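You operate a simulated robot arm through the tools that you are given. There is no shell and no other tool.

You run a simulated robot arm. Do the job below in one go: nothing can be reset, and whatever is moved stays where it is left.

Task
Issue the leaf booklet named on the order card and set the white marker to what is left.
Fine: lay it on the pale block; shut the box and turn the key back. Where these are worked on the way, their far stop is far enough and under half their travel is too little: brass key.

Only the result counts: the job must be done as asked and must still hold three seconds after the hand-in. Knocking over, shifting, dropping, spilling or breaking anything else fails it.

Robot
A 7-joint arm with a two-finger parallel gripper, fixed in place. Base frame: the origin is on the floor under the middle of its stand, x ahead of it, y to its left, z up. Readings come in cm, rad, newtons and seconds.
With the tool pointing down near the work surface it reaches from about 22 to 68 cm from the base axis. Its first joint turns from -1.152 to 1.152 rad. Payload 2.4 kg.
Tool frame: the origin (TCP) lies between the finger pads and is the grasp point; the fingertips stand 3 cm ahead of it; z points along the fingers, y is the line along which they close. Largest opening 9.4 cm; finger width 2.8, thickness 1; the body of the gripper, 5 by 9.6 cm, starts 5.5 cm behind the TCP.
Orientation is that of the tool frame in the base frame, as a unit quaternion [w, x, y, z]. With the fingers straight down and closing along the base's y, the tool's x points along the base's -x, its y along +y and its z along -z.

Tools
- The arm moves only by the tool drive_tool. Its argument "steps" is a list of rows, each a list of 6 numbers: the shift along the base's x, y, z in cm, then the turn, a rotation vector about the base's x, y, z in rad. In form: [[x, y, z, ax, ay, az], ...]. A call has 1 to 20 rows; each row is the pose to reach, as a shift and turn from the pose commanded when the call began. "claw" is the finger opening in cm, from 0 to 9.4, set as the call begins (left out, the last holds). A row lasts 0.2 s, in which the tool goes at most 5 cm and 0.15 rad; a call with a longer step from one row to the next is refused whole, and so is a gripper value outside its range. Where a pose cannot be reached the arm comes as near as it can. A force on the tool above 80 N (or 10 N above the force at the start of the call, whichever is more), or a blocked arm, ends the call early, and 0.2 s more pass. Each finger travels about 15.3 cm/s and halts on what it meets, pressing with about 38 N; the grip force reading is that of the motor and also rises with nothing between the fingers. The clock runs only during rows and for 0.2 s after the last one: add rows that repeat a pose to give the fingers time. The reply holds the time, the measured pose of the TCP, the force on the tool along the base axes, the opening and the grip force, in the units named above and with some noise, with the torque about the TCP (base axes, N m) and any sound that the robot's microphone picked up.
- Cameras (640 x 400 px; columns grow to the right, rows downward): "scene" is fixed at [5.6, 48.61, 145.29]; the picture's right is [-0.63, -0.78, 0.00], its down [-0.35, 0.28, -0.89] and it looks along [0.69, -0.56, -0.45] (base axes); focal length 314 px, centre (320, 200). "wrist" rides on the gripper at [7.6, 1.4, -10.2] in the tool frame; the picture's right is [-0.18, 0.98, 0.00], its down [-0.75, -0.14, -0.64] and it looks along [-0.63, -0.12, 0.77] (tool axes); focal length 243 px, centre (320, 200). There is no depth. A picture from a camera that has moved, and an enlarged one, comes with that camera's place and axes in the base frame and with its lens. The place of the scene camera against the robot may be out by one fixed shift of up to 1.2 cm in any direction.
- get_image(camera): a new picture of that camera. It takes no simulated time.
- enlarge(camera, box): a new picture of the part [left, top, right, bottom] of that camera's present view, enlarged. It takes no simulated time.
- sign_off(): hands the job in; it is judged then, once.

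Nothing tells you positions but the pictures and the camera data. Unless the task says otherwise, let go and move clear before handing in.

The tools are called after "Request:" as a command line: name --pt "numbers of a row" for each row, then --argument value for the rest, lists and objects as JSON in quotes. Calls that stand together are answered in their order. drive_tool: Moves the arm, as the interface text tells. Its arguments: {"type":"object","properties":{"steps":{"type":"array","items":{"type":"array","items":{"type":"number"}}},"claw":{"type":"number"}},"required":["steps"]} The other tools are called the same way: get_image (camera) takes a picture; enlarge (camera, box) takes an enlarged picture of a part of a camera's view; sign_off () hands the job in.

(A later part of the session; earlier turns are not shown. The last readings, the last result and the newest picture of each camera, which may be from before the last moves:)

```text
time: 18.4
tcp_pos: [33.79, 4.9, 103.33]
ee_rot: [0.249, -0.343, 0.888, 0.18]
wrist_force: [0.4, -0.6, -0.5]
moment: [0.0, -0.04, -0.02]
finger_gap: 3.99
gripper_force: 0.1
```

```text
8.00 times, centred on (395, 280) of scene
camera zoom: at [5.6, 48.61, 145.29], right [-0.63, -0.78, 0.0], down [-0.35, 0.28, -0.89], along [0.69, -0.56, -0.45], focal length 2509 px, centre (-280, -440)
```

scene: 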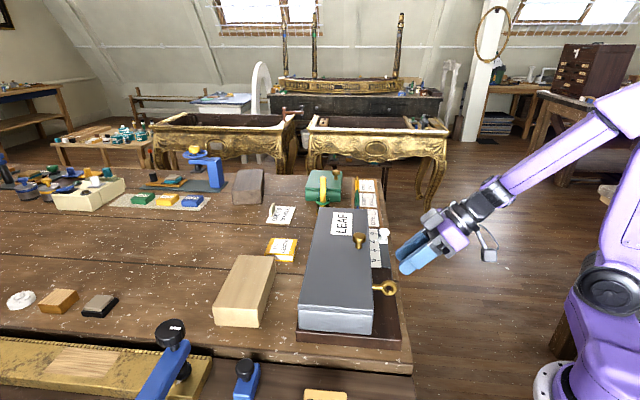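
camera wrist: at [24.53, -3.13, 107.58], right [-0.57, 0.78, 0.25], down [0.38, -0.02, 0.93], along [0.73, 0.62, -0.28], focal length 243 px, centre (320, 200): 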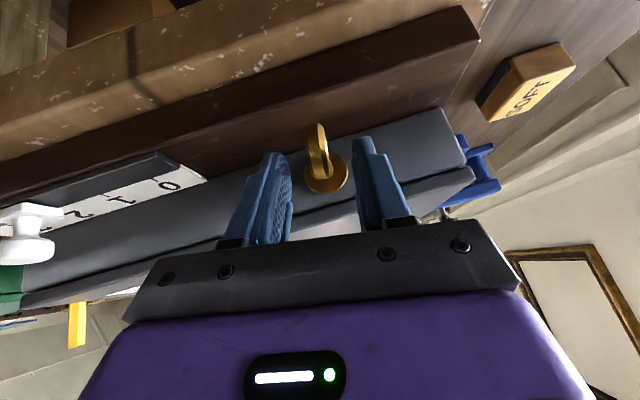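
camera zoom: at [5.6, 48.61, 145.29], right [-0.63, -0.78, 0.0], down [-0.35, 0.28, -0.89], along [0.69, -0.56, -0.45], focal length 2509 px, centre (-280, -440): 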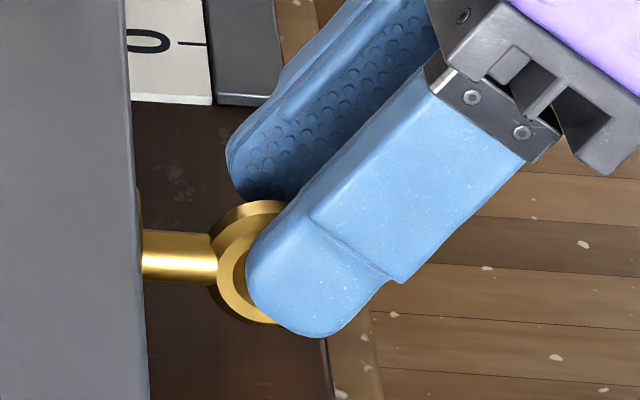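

The ring centre works out lower than I thought, about z 100.65, so I'll advance 0.4 cm along the fingers and then close.

Request:
drive_tool --pt "0.07 0.1 -0.16 0 0 0" --pt "0.13 0.2 -0.32 0 0 0" --pt "0.13 0.2 -0.32 0 0 0"

Request:
drive_tool --pt "0 0 0 0 0 0" --pt "0 0 0 0 0 0" --pt "0 0 0 0 0 0" --claw 0

Request:
enlarge --camera "scene" --box '[365, 255, 425, 305]'

Request:
enlarge --camera "wrist" --box '[260, 100, 400, 210]'

```text
time: 19.2
tcp_pos: [33.9, 5.12, 103.02]
ee_rot: [0.249, -0.343, 0.887, 0.181]
wrist_force: [0.4, -0.7, 0.2]
moment: [0.01, -0.01, 0.03]
finger_gap: 4.01
gripper_force: 0.1
```

```text
time: 20.0
tcp_pos: [33.94, 5.14, 103.08]
ee_rot: [0.249, -0.343, 0.888, 0.179]
wrist_force: [3.5, -1.9, -3.4]
moment: [-0.34, 0.19, 0.23]
finger_gap: 1.21
gripper_force: 45.2
```

```text
8.00 times, centred on (395, 280) of scene
camera zoom: at [5.62, 48.6, 145.29], right [-0.63, -0.78, 0.0], down [-0.35, 0.28, -0.89], along [0.69, -0.56, -0.45], focal length 2509 px, centre (-280, -440)
```

zoom: 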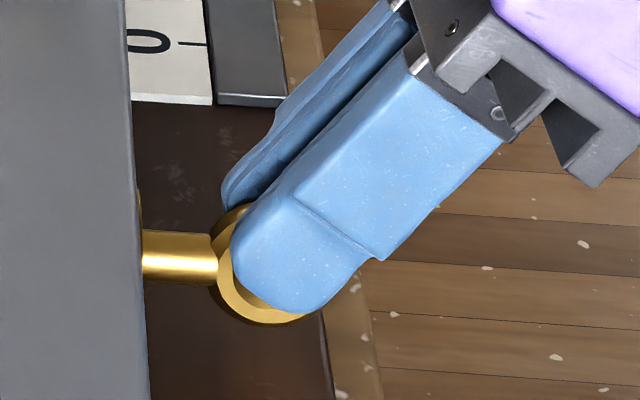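

```text
3.64 times, centred on (330, 155) of wrist
camera zoom: at [24.68, -2.96, 107.24], right [-0.57, 0.78, 0.25], down [0.38, -0.02, 0.93], along [0.73, 0.62, -0.28], focal length 882 px, centre (284, 364)
```

zoom: 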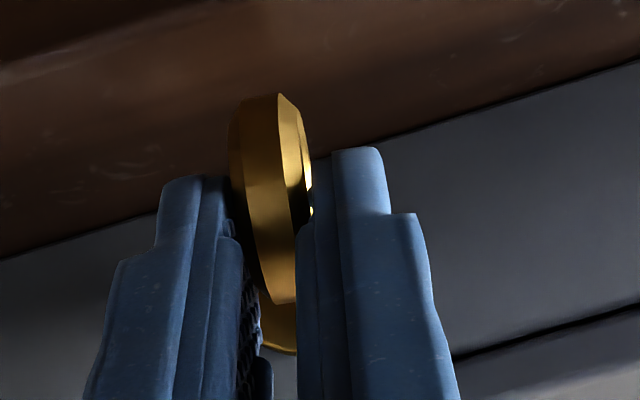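

Good grip with little side load. I'll turn the key on in the free direction by about 0.4 rad, swinging the hand around the key's axis.

Request:
drive_tool --pt "0.083 -0.083 -0.024 0.0354 0.0354 0" --pt "0.166 -0.166 -0.053 0.0707 0.0707 0" --pt "0.247 -0.247 -0.088 0.106 0.106 0" --pt "0.327 -0.327 -0.129 0.1414 0.1414 0" --pt "0.405 -0.405 -0.175 0.177 0.177 0" --pt "0.482 -0.482 -0.227 0.212 0.212 0" --pt "0.557 -0.557 -0.284 0.2475 0.2475 0" --pt "0.63 -0.63 -0.347 0.283 0.283 0" --pt "0.63 -0.63 -0.347 0.283 0.283 0"

Request:
get_image --camera "wrist"

Request:
enlarge --camera "scene" --box '[340, 230, 440, 330]'

```text
time: 22.0
tcp_pos: [34.56, 4.42, 102.72]
ee_rot: [0.168, -0.276, 0.879, 0.35]
wrist_force: [2.6, -7.8, -17.8]
moment: [0.49, -0.97, -0.06]
finger_gap: 1.19
gripper_force: 45.7
```

```text
taken
camera wrist: at [26.53, -4.81, 106.9], right [-0.45, 0.66, 0.6], down [0.62, -0.26, 0.74], along [0.65, 0.7, -0.29], focal length 243 px, centre (320, 200)
```

wrist: 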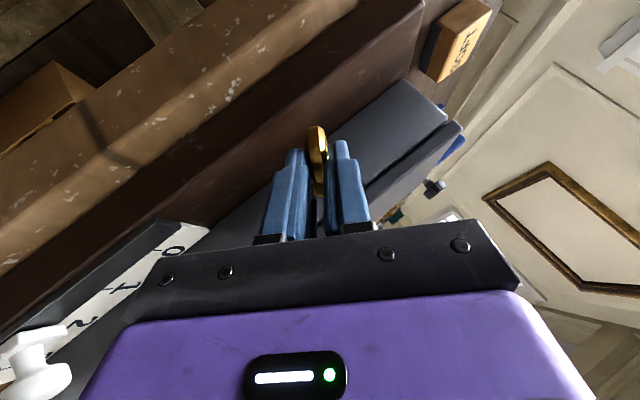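

```text
4.00 times, centred on (390, 280) of scene
camera zoom: at [5.63, 48.59, 145.3], right [-0.63, -0.78, 0.0], down [-0.35, 0.28, -0.89], along [0.69, -0.56, -0.45], focal length 1254 px, centre (40, -120)
```

zoom: 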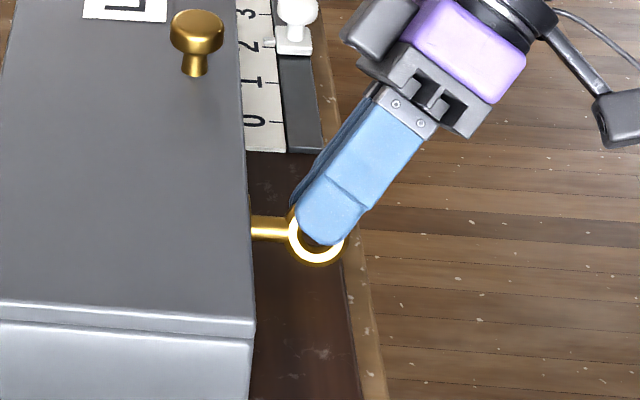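

The key is turning smoothly with the gap steady. I'll carry on another 0.5 rad.

Request:
drive_tool --pt "0.074 -0.074 -0.1 0.0354 0.0354 0" --pt "0.145 -0.145 -0.18 0.0707 0.0707 0" --pt "0.214 -0.214 -0.26 0.106 0.106 0" --pt "0.28 -0.28 -0.34 0.1414 0.1414 0" --pt "0.342 -0.342 -0.43 0.177 0.177 0" --pt "0.402 -0.402 -0.52 0.212 0.212 0" --pt "0.458 -0.458 -0.61 0.2475 0.2475 0" --pt "0.511 -0.511 -0.71 0.283 0.283 0" --pt "0.56 -0.56 -0.82 0.318 0.318 0" --pt "0.606 -0.606 -0.92 0.3535 0.3535 0" --pt "0.606 -0.606 -0.92 0.3535 0.3535 0"

Request:
get_image --camera "wrist"

Request:
enlarge --camera "scene" --box '[340, 230, 440, 330]'

```text
time: 24.4
tcp_pos: [35.12, 3.83, 101.73]
ee_rot: [0.058, -0.176, 0.819, 0.543]
wrist_force: [8.1, -13.5, 16.5]
moment: [0.22, 0.05, -0.3]
finger_gap: 1.19
gripper_force: 45.0
```

```text
taken
camera wrist: at [28.45, -6.76, 105.03], right [-0.17, 0.39, 0.91], down [0.81, -0.46, 0.35], along [0.56, 0.8, -0.23], focal length 243 px, centre (320, 200)
```

wrist: 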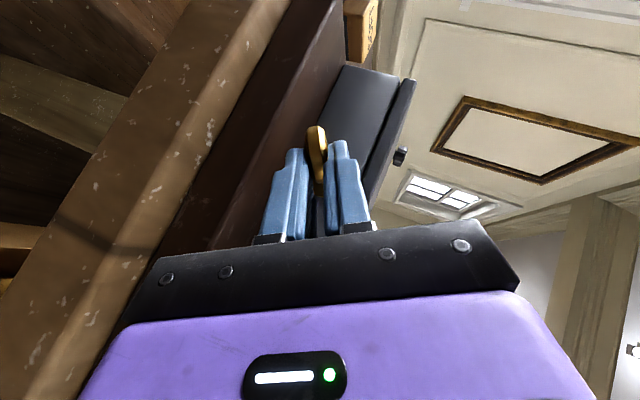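

```text
4.00 times, centred on (390, 280) of scene
camera zoom: at [5.61, 48.56, 145.3], right [-0.63, -0.78, 0.0], down [-0.35, 0.28, -0.89], along [0.69, -0.56, -0.45], focal length 1254 px, centre (40, -120)
```

zoom: 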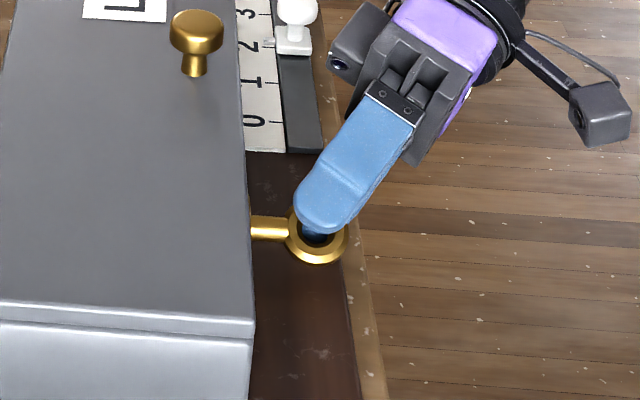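

The key is now at about 60° with no stop felt. I'll check the clearance between the palm and the table edge before going further.

Request:
enlarge --camera "scene" --box '[375, 225, 455, 305]'

Request:
get_image --camera "scene"

```text
5.00 times, centred on (415, 265) of scene
camera zoom: at [5.61, 48.56, 145.3], right [-0.63, -0.78, 0.0], down [-0.35, 0.28, -0.89], along [0.69, -0.56, -0.45], focal length 1568 px, centre (-155, -125)
```

zoom: 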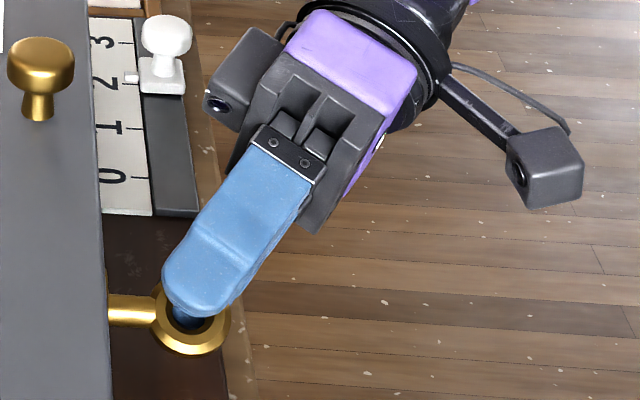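

```text
taken
```

scene: 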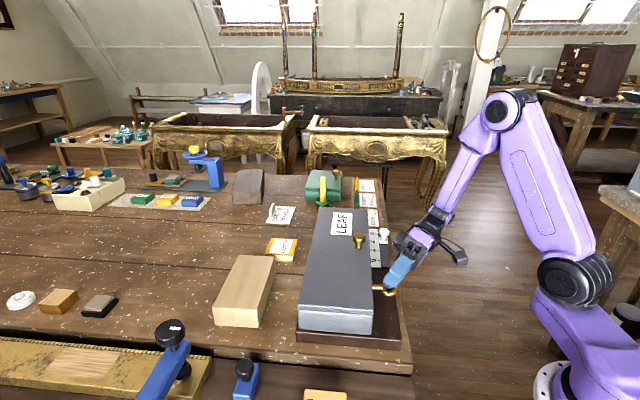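

Clearances look fine, with the hand well away from the marker. I'll turn about 0.15 rad more, easing the side loads as I go.

Request:
drive_tool --pt "0.07 -0.07 -0.02 0.0354 0.0354 0" --pt "0.13 -0.13 -0.13 0.0707 0.0707 0" --pt "0.184 -0.184 -0.236 0.106 0.106 0" --pt "0.184 -0.184 -0.236 0.106 0.106 0"

Request:
enlarge --camera "scene" --box '[340, 230, 440, 330]'

```text
time: 25.4
tcp_pos: [35.1, 3.7, 101.41]
ee_rot: [0.022, -0.144, 0.792, 0.592]
wrist_force: [2.2, -6.3, -3.6]
moment: [0.45, -0.63, -1.21]
finger_gap: 1.2
gripper_force: 45.2
```

```text
4.00 times, centred on (390, 280) of scene
camera zoom: at [5.61, 48.59, 145.29], right [-0.63, -0.78, 0.0], down [-0.35, 0.28, -0.89], along [0.69, -0.56, -0.45], focal length 1254 px, centre (40, -120)
```

zoom: 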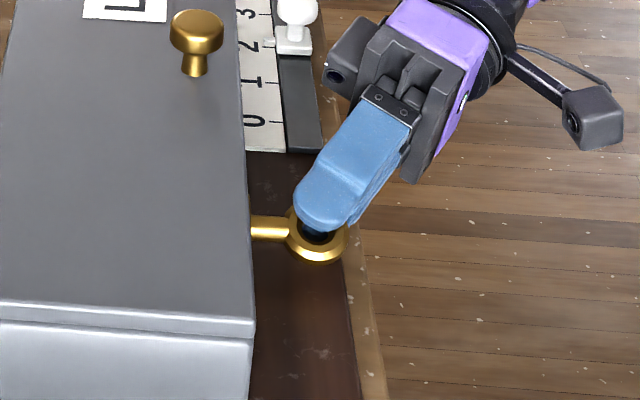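

The key is at about 69° and still free. I'll try another 0.1 rad, watching the forces.

Request:
drive_tool --pt "0.03 -0.03 -0.118 0.0354 0.0354 0" --pt "0.055 -0.055 -0.236 0.0707 0.0707 0" --pt "0.055 -0.055 -0.236 0.0707 0.0707 0"

Request:
enlarge --camera "scene" --box '[340, 230, 440, 330]'

```text
time: 26.2
tcp_pos: [35.37, 3.85, 101.37]
ee_rot: [0.0, -0.123, 0.771, 0.624]
wrist_force: [-2.3, -1.6, -14.4]
moment: [0.19, -0.62, -1.0]
finger_gap: 1.19
gripper_force: 44.7
```

```text
4.00 times, centred on (390, 280) of scene
camera zoom: at [5.61, 48.6, 145.29], right [-0.63, -0.78, 0.0], down [-0.35, 0.28, -0.89], along [0.69, -0.56, -0.45], focal length 1254 px, centre (40, -120)
```

zoom: 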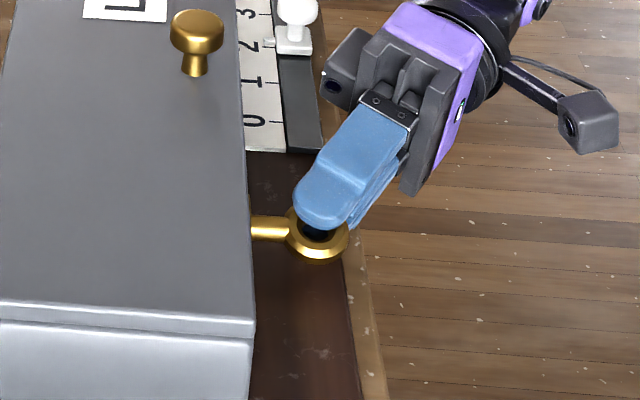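

It's at about 74° with no stop yet. I'll go another 0.1 rad to look for the far stop.

Request:
drive_tool --pt "0.02 -0.02 -0.15 0.0354 0.0354 0" --pt "0.039 -0.039 -0.3 0.0707 0.0707 0" --pt "0.039 -0.039 -0.3 0.0707 0.0707 0"

Request:
enlarge --camera "scene" --box '[340, 230, 440, 330]'

Request:
get_image --camera "wrist"

```text
time: 27.0
tcp_pos: [35.43, 3.58, 101.03]
ee_rot: [-0.024, -0.1, 0.748, 0.655]
wrist_force: [-3.6, -1.2, -9.7]
moment: [-0.28, 0.03, 0.46]
finger_gap: 1.22
gripper_force: 45.0
```

```text
4.00 times, centred on (390, 280) of scene
camera zoom: at [5.6, 48.6, 145.29], right [-0.63, -0.78, 0.0], down [-0.35, 0.28, -0.89], along [0.69, -0.56, -0.45], focal length 1254 px, centre (40, -120)
```

zoom: 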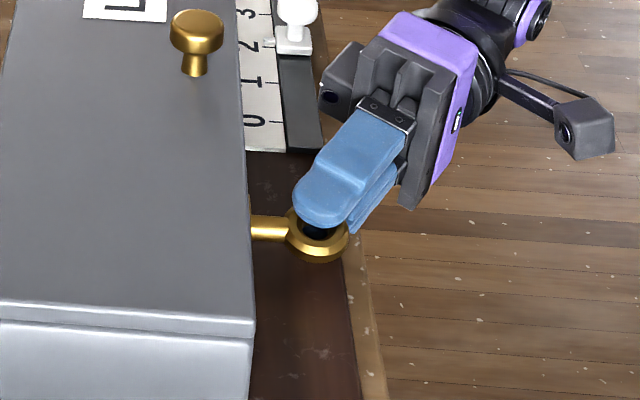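

```text
taken
camera wrist: at [29.39, -7.65, 103.11], right [0.06, 0.15, 0.99], down [0.86, -0.51, 0.02], along [0.5, 0.85, -0.16], focal length 243 px, centre (320, 200)
```

wrist: 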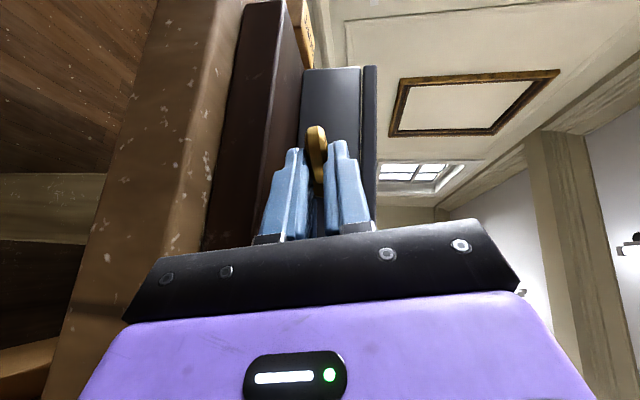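

It's at about 80°. One more small step should find the stop, or come close to 90°.

Request:
drive_tool --pt "0.01 -0.01 -0.13 0.0354 0.0354 0" --pt "0.021 -0.021 -0.26 0.0707 0.0707 0" --pt "0.021 -0.021 -0.26 0.0707 0.0707 0"

Request:
enlarge --camera "scene" --box '[365, 255, 425, 305]'

```text
time: 27.8
tcp_pos: [35.41, 3.65, 100.79]
ee_rot: [-0.047, -0.078, 0.723, 0.685]
wrist_force: [-4.7, -4.2, -9.0]
moment: [-0.29, -0.06, 1.57]
finger_gap: 1.18
gripper_force: 44.7
```

```text
8.00 times, centred on (395, 280) of scene
camera zoom: at [5.6, 48.6, 145.29], right [-0.63, -0.78, 0.0], down [-0.35, 0.28, -0.89], along [0.69, -0.56, -0.45], focal length 2509 px, centre (-280, -440)
```

zoom: 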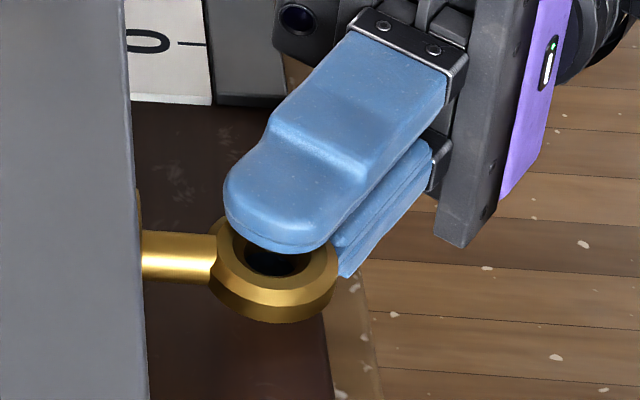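

The ring is nearly flat, at about 86°. I'll give it one last nudge to reach the stop.

Request:
drive_tool --pt "0.0 0.0 -0.1 0.0283 0.0283 0" --pt "0.0 0.0 -0.22 0.0636 0.0636 0" --pt "0.0 0.0 -0.22 0.0636 0.0636 0"

Request:
enlarge --camera "scene" --box '[365, 255, 425, 305]'

```text
time: 28.6
tcp_pos: [35.34, 3.57, 100.54]
ee_rot: [-0.066, -0.057, 0.699, 0.71]
wrist_force: [-10.2, -5.0, -5.6]
moment: [-0.59, -0.6, 0.53]
finger_gap: 1.18
gripper_force: 45.5
```

```text
8.00 times, centred on (395, 280) of scene
camera zoom: at [5.58, 48.6, 145.29], right [-0.63, -0.78, 0.0], down [-0.35, 0.28, -0.89], along [0.69, -0.56, -0.45], focal length 2509 px, centre (-280, -440)
```

zoom: 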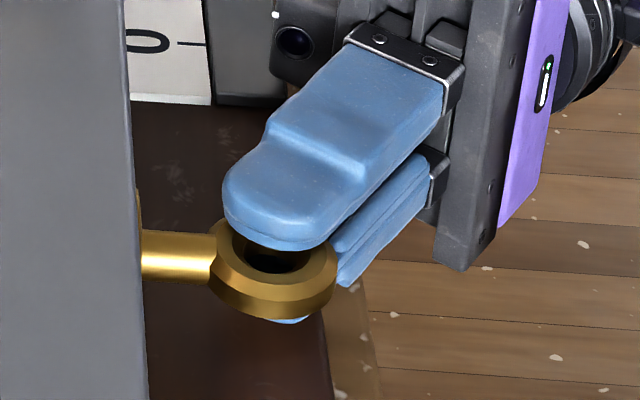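

The torque has risen to about 0.8 N·m at roughly 90°, so I take this as the far stop. I'll open the fingers slightly and back straight out.

Request:
drive_tool --pt "0 0 0 0 0 0" --pt "0 0 0.05 0 0 0" --pt "0.17 -0.98 0.1 0 0 0" --pt "0.35 -2 0.15 0 0 0" --pt "0.6 -3.5 0.2 0 0 0" --pt "0.87 -5 0.3 0 0 0" --pt "1.1 -6.5 1 0 0 0" --claw 1.8

Request:
enlarge --camera "scene" --box '[340, 230, 440, 330]'

Request:
get_image --camera "wrist"

```text
time: 30.2
tcp_pos: [36.52, -2.94, 101.5]
ee_rot: [-0.066, -0.058, 0.7, 0.709]
wrist_force: [0.7, 0.8, -0.9]
moment: [0.0, -0.03, 0.02]
finger_gap: 1.81
gripper_force: 0.1
```

```text
4.00 times, centred on (390, 280) of scene
camera zoom: at [5.6, 48.61, 145.29], right [-0.63, -0.78, 0.0], down [-0.35, 0.28, -0.89], along [0.69, -0.56, -0.45], focal length 1254 px, centre (40, -120)
```

zoom: 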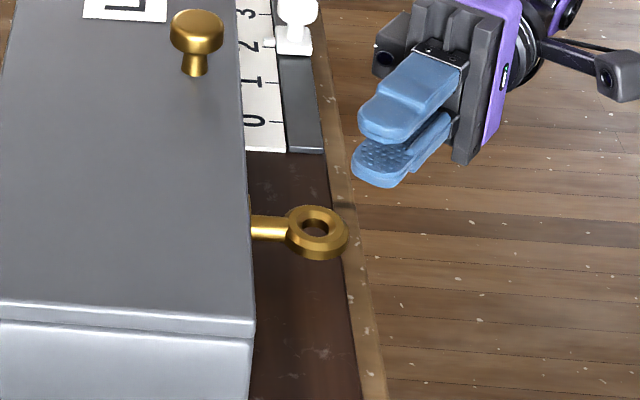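

```text
taken
camera wrist: at [30.67, -14.41, 102.84], right [0.19, 0.02, 0.98], down [0.85, -0.5, -0.16], along [0.49, 0.87, -0.11], focal length 243 px, centre (320, 200)
```

wrist: 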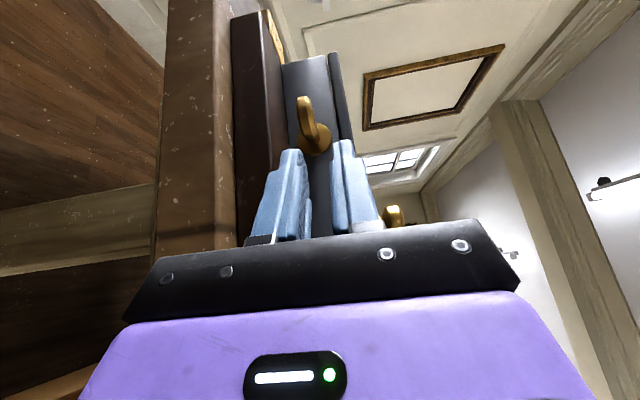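

The key ring now lies flat and stays there. I'll raise the hand, bring it back to vertical, and go up for a look at the lid knob.

Request:
drive_tool --pt "0 -0.5 2.5 -0.118 -0.062 0.04" --pt "0 -1 5 -0.2365 -0.125 0.0805" --pt "0 -1 7.5 -0.355 -0.187 0.121" --pt "0 -1 10 -0.473 -0.25 0.161" --pt "0 -1 12.5 -0.591 -0.312 0.201" --pt "0 -1 15 -0.7095 -0.3745 0.2415" --pt "0 -0.5 17.5 -0.828 -0.437 0.282" --pt "0 0 20 -0.946 -0.499 0.322" --pt "0.5 0.5 21 -1.064 -0.562 0.362" --pt "1 1 21 -1.1825 -0.624 0.4025" --pt "1.5 1 21 -1.301 -0.687 0.443" --pt "1.5 1 21 -1.419 -0.749 0.483" --pt "1.5 1 21 -1.419 -0.749 0.483" --claw 6

Request:
get_image --camera "wrist"

Request:
get_image --camera "scene"

```text
time: 33.0
tcp_pos: [37.89, -1.91, 122.56]
ee_rot: [0.0, -0.382, 0.924, 0.0]
wrist_force: [0.7, -0.2, 0.3]
moment: [0.02, -0.02, -0.02]
finger_gap: 5.99
gripper_force: 0.0
```

```text
taken
camera wrist: at [31.57, -6.31, 132.77], right [-0.56, 0.83, 0.0], down [0.63, 0.43, 0.64], along [0.53, 0.36, -0.77], focal length 243 px, centre (320, 200)
```

wrist: 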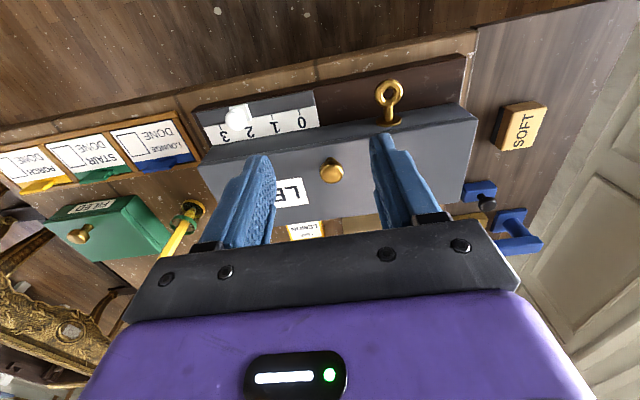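

```text
taken
```

scene: 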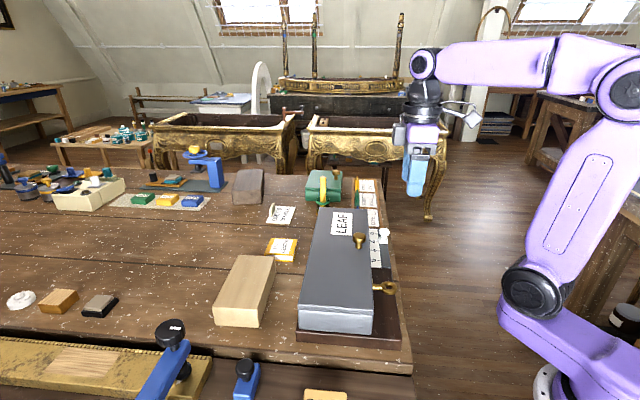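

The hand is vertical again and the key shows as turned. I'll zoom in on the knob to locate it.

Request:
enlarge --camera "wrist" --box '[282, 135, 382, 205]'

Request:
enlarge --camera "wrist" --box '[190, 90, 330, 180]'

Request:
enlarge --camera "scene" --box '[335, 220, 385, 260]'

```text
5.71 times, centred on (332, 170) of wrist
camera zoom: at [31.57, -6.31, 132.77], right [-0.56, 0.83, 0.0], down [0.63, 0.43, 0.64], along [0.53, 0.36, -0.77], focal length 1386 px, centre (251, 371)
```

zoom: 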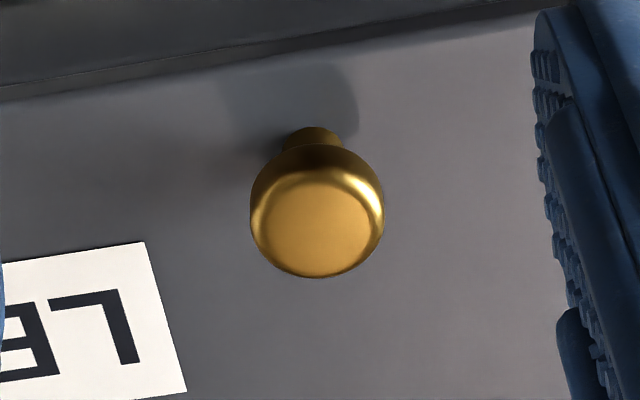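

```text
4.44 times, centred on (260, 135) of wrist
camera zoom: at [31.57, -6.31, 132.77], right [-0.56, 0.83, 0.0], down [0.63, 0.43, 0.64], along [0.53, 0.36, -0.77], focal length 1078 px, centre (587, 489)
```

zoom: 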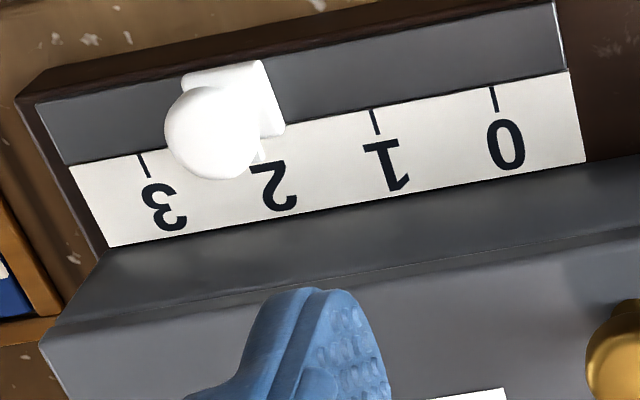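

```text
10.00 times, centred on (360, 240) of scene
camera zoom: at [5.6, 48.61, 145.29], right [-0.63, -0.78, 0.0], down [-0.35, 0.28, -0.89], along [0.69, -0.56, -0.45], focal length 3136 px, centre (-80, -200)
```

zoom: 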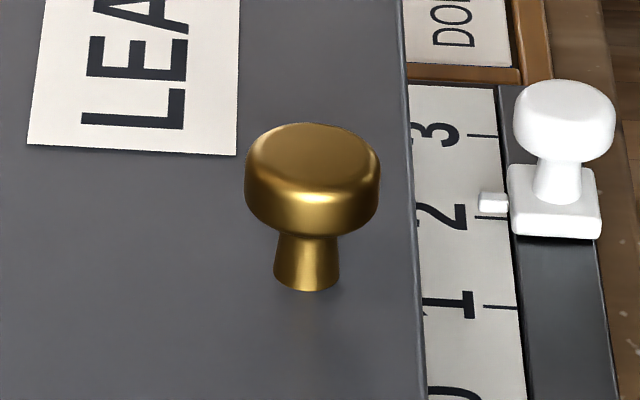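

The knob head is about 3 cm across, with its top centre near (45.0, 4.75, 106.6). I'll move above it and check the alignment.

Request:
drive_tool --pt "1.8 1.7 -2.5 0 0 0" --pt "3.6 3.3 -5 0 0 0" --pt "5.4 5 -7.5 0 0 0" --pt "7.15 6.65 -10 0 0 0" --pt "7.15 6.65 -10 0 0 0" --claw 6

Request:
get_image --camera "wrist"

Request:
enlarge --camera "scene" --box '[310, 190, 410, 270]'

```text
time: 34.2
tcp_pos: [45.31, 4.67, 112.45]
ee_rot: [0.0, -0.382, 0.924, 0.001]
wrist_force: [0.2, 0.9, 0.3]
moment: [-0.01, 0.01, 0.01]
finger_gap: 5.99
gripper_force: 0.1
```

```text
taken
camera wrist: at [38.73, 0.31, 122.7], right [-0.56, 0.83, 0.0], down [0.63, 0.43, 0.64], along [0.53, 0.36, -0.77], focal length 243 px, centre (320, 200)
```

wrist: 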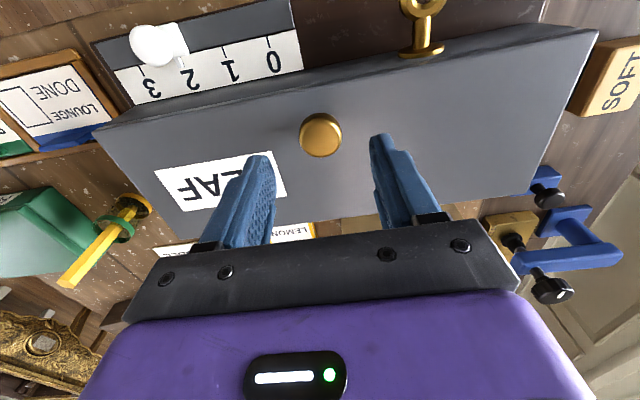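

```text
5.00 times, centred on (360, 230) of scene
camera zoom: at [5.6, 48.61, 145.29], right [-0.63, -0.78, 0.0], down [-0.35, 0.28, -0.89], along [0.69, -0.56, -0.45], focal length 1568 px, centre (120, 50)
```

zoom: 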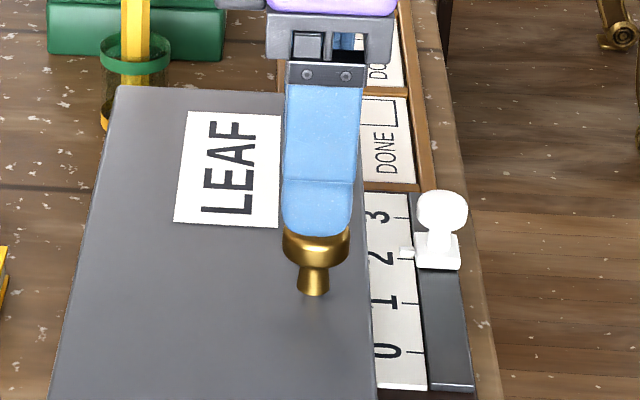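

I'll zoom in for a precise knob centre.

Request:
enlarge --camera "wrist" --box '[260, 90, 400, 180]'

```text
4.44 times, centred on (330, 135) of wrist
camera zoom: at [38.73, 0.31, 122.7], right [-0.56, 0.83, 0.0], down [0.63, 0.43, 0.64], along [0.53, 0.36, -0.77], focal length 1078 px, centre (276, 489)
```

zoom: 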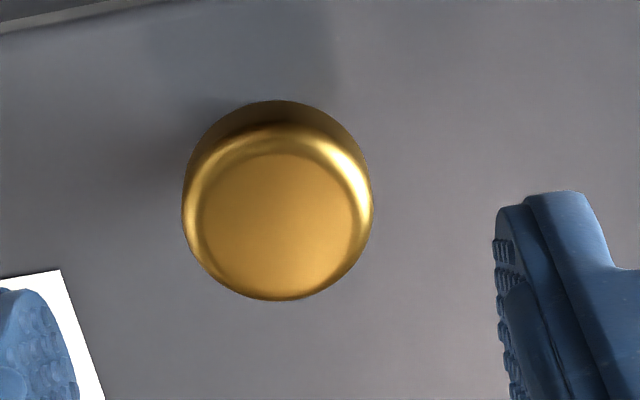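

The knob centre is (45.2, 4.8, 106.6), almost directly under the hand. I'll go down and grip its head.

Request:
drive_tool --pt "-0.05 0.1 -2 0 0 0" --pt "-0.05 0.1 -3.5 0 0 0" --pt "-0.05 0.1 -4.4 0 0 0" --pt "-0.05 0.1 -4.85 0 0 0" --pt "-0.05 0.1 -4.85 0 0 0"

Request:
drive_tool --pt "0 0 0 0 0 0" --pt "0 0 0 0 0 0" --pt "0 0 0 0 0 0" --claw 1.5

Request:
get_image --camera "wrist"

Request:
enlarge --camera "scene" --box '[310, 190, 410, 270]'

```text
time: 35.4
tcp_pos: [45.14, 4.75, 107.68]
ee_rot: [0.0, -0.382, 0.924, 0.002]
wrist_force: [0.8, -0.5, -1.0]
moment: [-0.01, -0.03, -0.01]
finger_gap: 6.0
gripper_force: 0.0
```

```text
time: 36.2
tcp_pos: [45.1, 4.79, 107.66]
ee_rot: [0.0, -0.382, 0.924, 0.001]
wrist_force: [-0.1, 0.4, -1.6]
moment: [0.0, 0.01, -0.02]
finger_gap: 2.91
gripper_force: 44.8
```

```text
taken
camera wrist: at [38.66, 0.34, 117.87], right [-0.56, 0.83, 0.0], down [0.63, 0.43, 0.64], along [0.53, 0.36, -0.77], focal length 243 px, centre (320, 200)
```

wrist: 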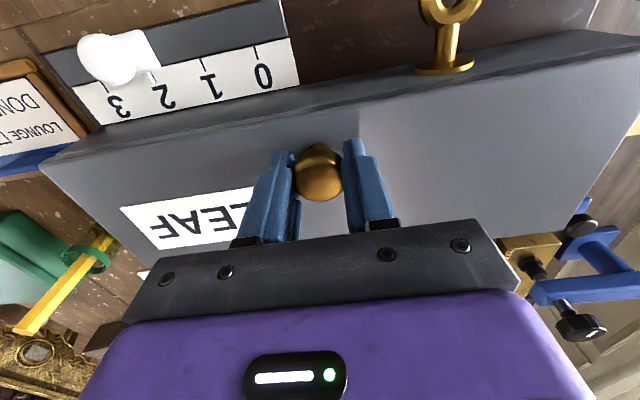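

```text
5.00 times, centred on (360, 230) of scene
camera zoom: at [5.61, 48.61, 145.29], right [-0.63, -0.78, 0.0], down [-0.35, 0.28, -0.89], along [0.69, -0.56, -0.45], focal length 1568 px, centre (120, 50)
```

zoom: 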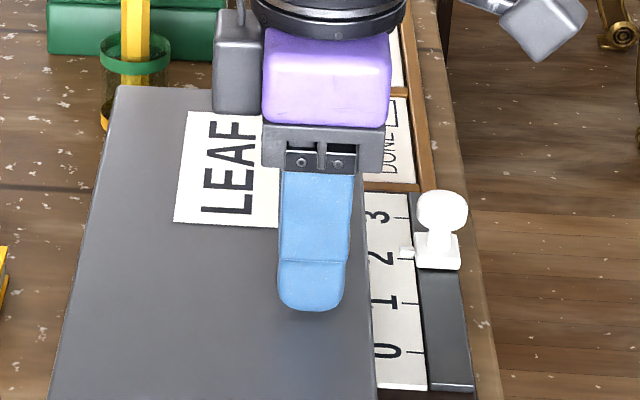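

The knob is held centrally (gap 2.91 cm). I'll try a gentle lift along the arc I'd expect for a hinge on the far long edge.

Request:
drive_tool --pt "0.05 0.05 0.27 0 0 0" --pt "0.11 0.11 0.54 0 0 0" --pt "0.164 0.164 0.807 0 0 0" --pt "0.164 0.164 0.807 0 0 0"

Request:
get_image --camera "wrist"

Request:
enlarge --camera "scene" --box '[280, 190, 420, 350]'

```text
time: 37.2
tcp_pos: [45.24, 5.02, 108.43]
ee_rot: [0.0, -0.382, 0.924, 0.001]
wrist_force: [5.8, -3.9, -13.7]
moment: [-0.88, 0.85, 0.03]
finger_gap: 2.92
gripper_force: 44.6
```

```text
taken
camera wrist: at [38.82, 0.5, 118.69], right [-0.56, 0.83, 0.0], down [0.63, 0.43, 0.64], along [0.53, 0.36, -0.77], focal length 243 px, centre (320, 200)
```

wrist: 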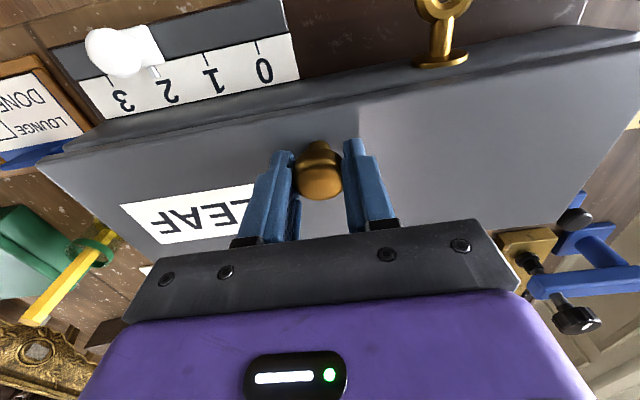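

```text
2.50 times, centred on (350, 270) of scene
camera zoom: at [5.65, 48.6, 145.29], right [-0.63, -0.78, 0.0], down [-0.35, 0.28, -0.89], along [0.69, -0.56, -0.45], focal length 784 px, centre (245, 25)
```

zoom: 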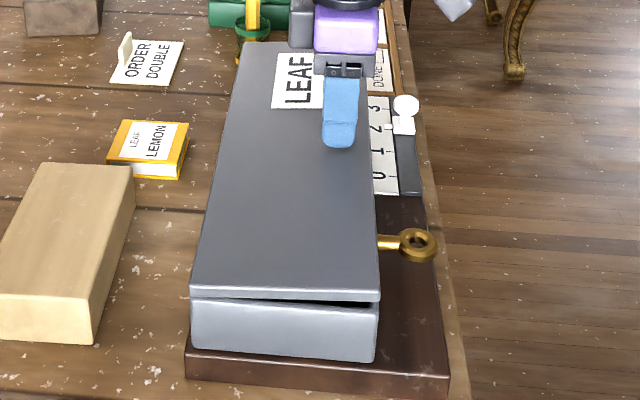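

The lid is hinged on the far long edge and is opening, with a dark gap showing at the near end. I'll keep following the arc up to about 30°, tilting the hand half as much as the lid.

Request:
drive_tool --pt "0.228 0.228 0.592 -0.0495 0.0495 0" --pt "0.436 0.436 1.164 -0.0707 0.0707 0" --pt "0.63 0.63 1.63 -0.088 0.088 0" --pt "0.834 0.834 2.08 -0.106 0.106 0" --pt "1.06 1.06 2.52 -0.124 0.124 0" --pt "1.297 1.297 2.94 -0.1414 0.1414 0" --pt "1.55 1.55 3.35 -0.159 0.159 0" --pt "1.818 1.818 3.74 -0.177 0.177 0" --pt "1.818 1.818 3.74 -0.177 0.177 0"

Request:
get_image --camera "wrist"

Request:
enlarge --camera "scene" --box '[260, 170, 420, 350]'

```text
time: 39.2
tcp_pos: [47.17, 6.85, 112.28]
ee_rot: [-0.116, -0.378, 0.917, -0.046]
wrist_force: [-5.2, -6.8, -9.9]
moment: [-0.94, 0.97, 0.01]
finger_gap: 2.92
gripper_force: 44.7
```

```text
taken
camera wrist: at [42.62, 4.3, 124.08], right [-0.57, 0.82, -0.04], down [0.73, 0.53, 0.43], along [0.38, 0.22, -0.9], focal length 243 px, centre (320, 200)
```

wrist: 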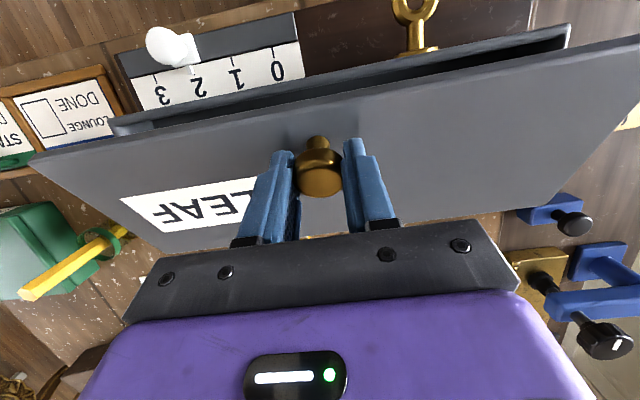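

```text
2.22 times, centred on (340, 260) of scene
camera zoom: at [5.6, 48.59, 145.29], right [-0.63, -0.78, 0.0], down [-0.35, 0.28, -0.89], along [0.69, -0.56, -0.45], focal length 697 px, centre (276, 67)
```

zoom: 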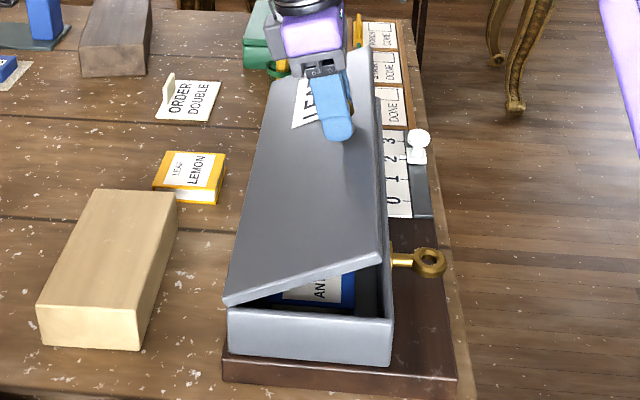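

The lid is about 30° open and I can see a blue booklet inside. I'll continue along the arc.

Request:
drive_tool --pt "0.24 0.24 0.37 -0.0177 0.0177 0" --pt "0.53 0.53 0.723 -0.0354 0.0354 0" --pt "0.83 0.83 1.05 -0.053 0.053 0" --pt "1.15 1.15 1.364 -0.0707 0.0707 0" --pt "1.48 1.48 1.65 -0.088 0.088 0" --pt "1.82 1.82 1.917 -0.106 0.106 0" --pt "2.165 2.165 2.16 -0.124 0.124 0" --pt "2.52 2.52 2.377 -0.1414 0.1414 0" --pt "2.885 2.885 2.57 -0.159 0.159 0" --pt "3.26 3.26 2.738 -0.177 0.177 0" --pt "3.26 3.26 2.738 -0.177 0.177 0"

Request:
get_image --camera "wrist"

Request:
enlarge --camera "scene" --box '[260, 170, 420, 350]'

```text
time: 41.6
tcp_pos: [50.4, 9.85, 115.03]
ee_rot: [-0.229, -0.369, 0.896, -0.094]
wrist_force: [-7.8, -9.2, 5.3]
moment: [-0.84, 0.82, 0.04]
finger_gap: 2.92
gripper_force: 44.7
```

```text
taken
camera wrist: at [48.02, 9.71, 127.69], right [-0.58, 0.81, -0.09], down [0.79, 0.58, 0.2], along [0.21, 0.05, -0.98], focal length 243 px, centre (320, 200)
```

wrist: 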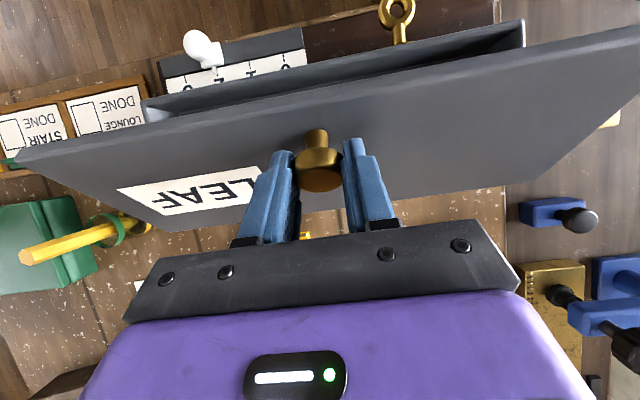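

```text
2.22 times, centred on (340, 260) of scene
camera zoom: at [5.57, 48.58, 145.3], right [-0.63, -0.78, 0.0], down [-0.35, 0.28, -0.89], along [0.69, -0.56, -0.45], focal length 697 px, centre (276, 67)
```

zoom: 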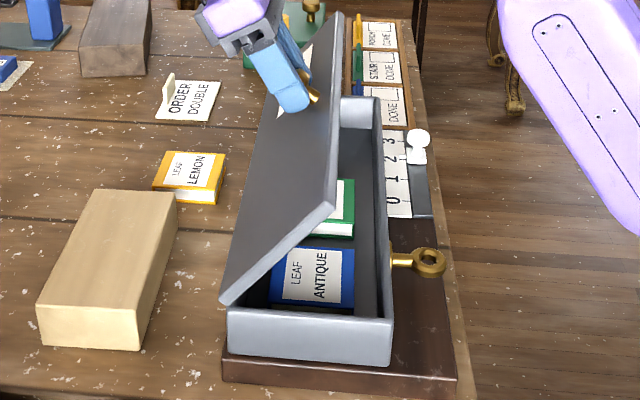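

The lid is past 55° and I can read LEAF ANTIQUE inside. I'll keep going towards upright.

Request:
drive_tool --pt "0.32 0.32 0.14 -0.0177 0.0177 0" --pt "0.69 0.69 0.259 -0.0354 0.0354 0" --pt "1.07 1.07 0.35 -0.053 0.053 0" --pt "1.46 1.46 0.413 -0.0707 0.0707 0" --pt "1.85 1.85 0.45 -0.088 0.088 0" --pt "2.24 2.24 0.46 -0.106 0.106 0" --pt "2.63 2.63 0.44 -0.124 0.124 0" --pt "3.02 3.02 0.4 -0.1414 0.1414 0" --pt "3.02 3.02 0.4 -0.1414 0.1414 0"

Request:
get_image --camera "wrist"

Request:
enlarge --camera "scene" --box '[240, 170, 420, 350]'

```text
time: 43.7
tcp_pos: [49.13, 9.76, 114.73]
ee_rot: [-0.308, -0.34, 0.877, -0.143]
wrist_force: [38.7, -32.7, -9.9]
moment: [-0.28, -0.38, 0.58]
finger_gap: 4.32
gripper_force: 24.9
out of reach, approached as far as the arm can: row 4, 5, 6, 7, 8, 9
stopped in row 9: the force on the tool passed its limit at 80 N (the readings are from after the stop); the commanded pose is now the measured one
```

```text
taken
camera wrist: at [48.21, 11.66, 127.48], right [-0.57, 0.81, -0.16], down [0.82, 0.58, 0.02], along [0.11, -0.12, -0.99], focal length 243 px, centre (320, 200)
```

wrist: 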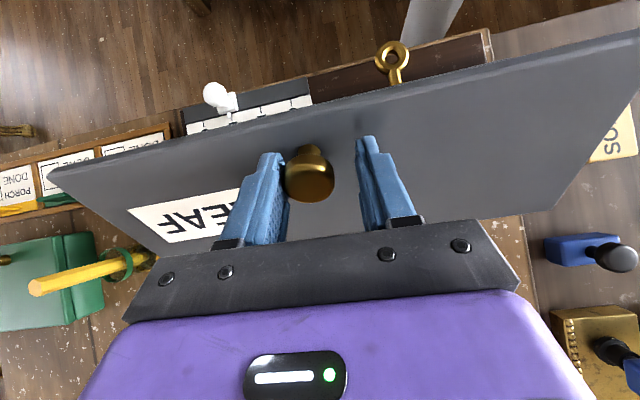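

```text
2.22 times, centred on (330, 260) of scene
camera zoom: at [5.75, 48.5, 145.32], right [-0.63, -0.78, 0.0], down [-0.35, 0.28, -0.89], along [0.69, -0.56, -0.45], focal length 697 px, centre (298, 67)
```

zoom: 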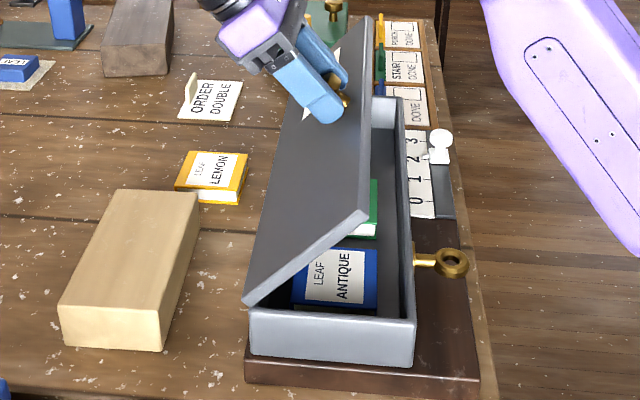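

The arm ran out of reach with that much hand tilt and stopped. The lid is still up at roughly 50° with the knob between the fingers, but the hand is pushed off-centre, so I'll re-centre it on the knob first.

Request:
drive_tool --pt "0.12 -0.12 0 0 0 0" --pt "0.24 -0.24 0 0 0 0" --pt "0.36 -0.36 0 0 0 0" --pt "0.46 -0.46 0 0 0 0" --pt "0.46 -0.46 0 0 0 0" --claw 1.5

Request:
get_image --camera "wrist"

Request:
enlarge --camera "scene" --box '[240, 170, 420, 350]'

```text
time: 44.9
tcp_pos: [49.43, 9.67, 114.85]
ee_rot: [-0.309, -0.344, 0.875, -0.142]
wrist_force: [29.9, -29.8, -12.2]
moment: [-0.44, -0.03, 0.38]
finger_gap: 3.85
gripper_force: 20.3
```

```text
taken
camera wrist: at [48.48, 11.51, 127.55], right [-0.57, 0.81, -0.15], down [0.81, 0.58, 0.02], along [0.1, -0.12, -0.99], focal length 243 px, centre (320, 200)
```

wrist: 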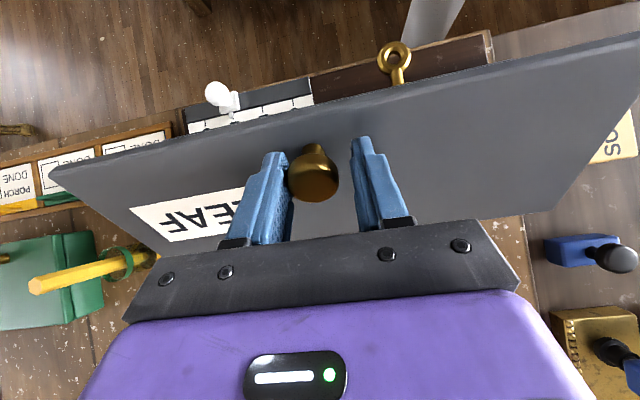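

```text
2.22 times, centred on (330, 260) of scene
camera zoom: at [5.73, 48.51, 145.32], right [-0.63, -0.78, 0.0], down [-0.35, 0.28, -0.89], along [0.69, -0.56, -0.45], focal length 697 px, centre (298, 67)
```

zoom: 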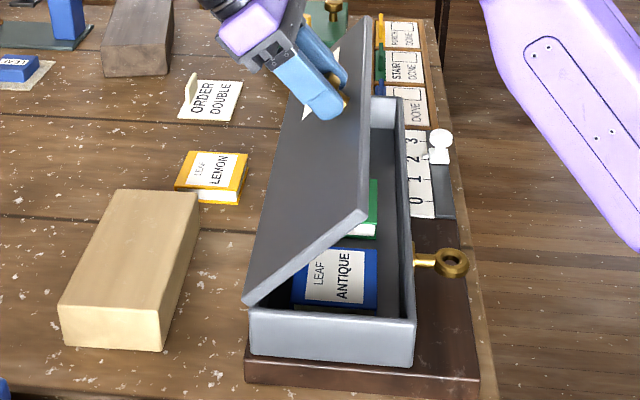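

It's easing off. I'll continue the same way.

Request:
drive_tool --pt "0.12 -0.12 0 0 0 0" --pt "0.24 -0.24 0 0 0 0" --pt "0.36 -0.36 0 0 0 0" --pt "0.36 -0.36 0 0 0 0"

Request:
get_image --camera "wrist"

```text
time: 45.9
tcp_pos: [49.57, 9.73, 114.97]
ee_rot: [-0.31, -0.345, 0.875, -0.141]
wrist_force: [21.6, -24.6, -3.7]
moment: [-0.44, -0.12, 0.25]
finger_gap: 3.32
gripper_force: 16.4
```

```text
taken
camera wrist: at [48.76, 11.38, 127.62], right [-0.57, 0.81, -0.15], down [0.81, 0.58, 0.01], along [0.1, -0.11, -0.99], focal length 243 px, centre (320, 200)
```

wrist: 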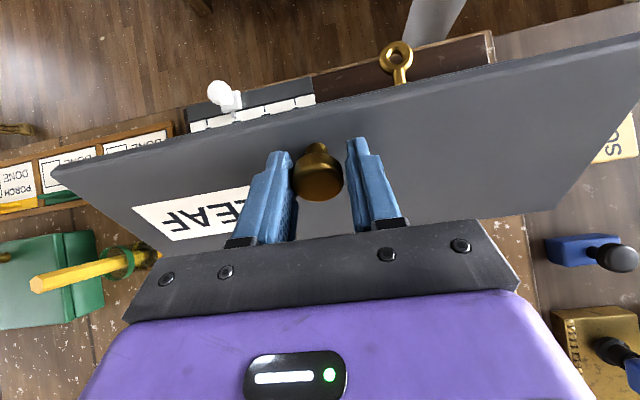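

Nearly centred. One more small shift.

Request:
drive_tool --pt "0.1 -0.1 0 0 0 0" --pt "0.2 -0.2 0 0 0 0" --pt "0.28 -0.28 0 0 0 0" --pt "0.28 -0.28 0 0 0 0"

Request:
get_image --camera "wrist"

```text
time: 46.9
tcp_pos: [49.74, 9.5, 115.1]
ee_rot: [-0.312, -0.345, 0.874, -0.141]
wrist_force: [14.1, -19.5, 0.5]
moment: [-0.46, -0.09, 0.09]
finger_gap: 2.92
gripper_force: 44.7
```

```text
taken
camera wrist: at [48.96, 11.25, 127.65], right [-0.57, 0.81, -0.15], down [0.81, 0.58, 0.01], along [0.1, -0.11, -0.99], focal length 243 px, centre (320, 200)
```

wrist: 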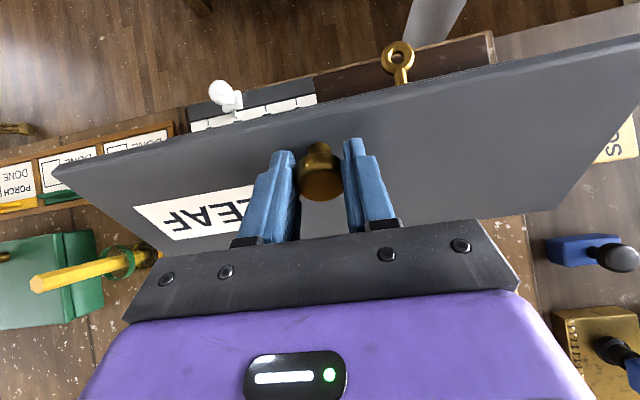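

The knob is firmly gripped again. I'll pivot the hand about the knob back to vertical, which gives the arm more reach to finish opening.

Request:
drive_tool --pt "-0.08 -0.13 0.109 0.081 -0.081 0" --pt "-0.17 -0.26 0.2 0.163 -0.163 0" --pt "-0.28 -0.4 0.272 0.244 -0.244 0" --pt "-0.39 -0.54 0.324 0.325 -0.325 0" --pt "-0.5 -0.68 0.356 0.407 -0.407 0" --pt "-0.62 -0.82 0.366 0.488 -0.488 0" --pt "-0.62 -0.82 0.366 0.488 -0.488 0"

Request:
get_image --camera "wrist"

Request:
enlarge --camera "scene" --box '[240, 170, 420, 350]'

```text
time: 48.5
tcp_pos: [49.04, 8.79, 115.31]
ee_rot: [-0.001, -0.369, 0.929, -0.007]
wrist_force: [-4.1, -17.9, 0.5]
moment: [-1.25, 0.9, -0.02]
finger_gap: 2.93
gripper_force: 45.3
```

```text
taken
camera wrist: at [42.4, 4.63, 125.62], right [-0.54, 0.84, -0.01], down [0.65, 0.42, 0.64], along [0.54, 0.34, -0.77], focal length 243 px, centre (320, 200)
```

wrist: 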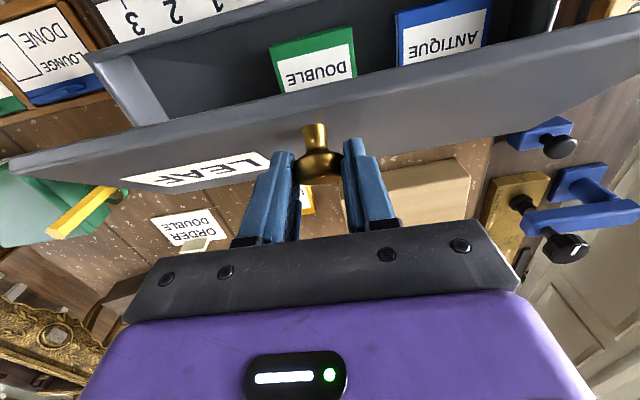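

```text
2.22 times, centred on (330, 260) of scene
camera zoom: at [5.59, 48.55, 145.31], right [-0.63, -0.78, 0.0], down [-0.35, 0.28, -0.89], along [0.69, -0.56, -0.45], focal length 697 px, centre (298, 67)
```

zoom: 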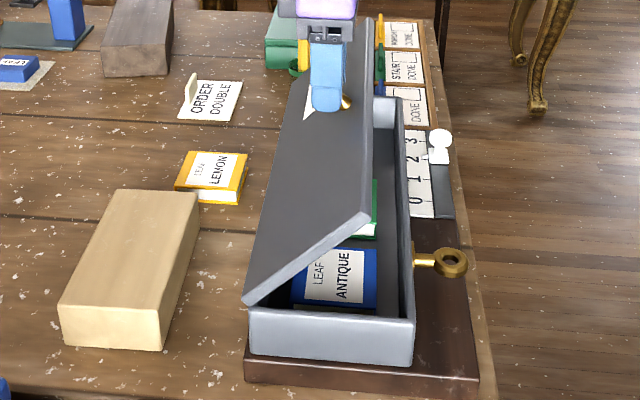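

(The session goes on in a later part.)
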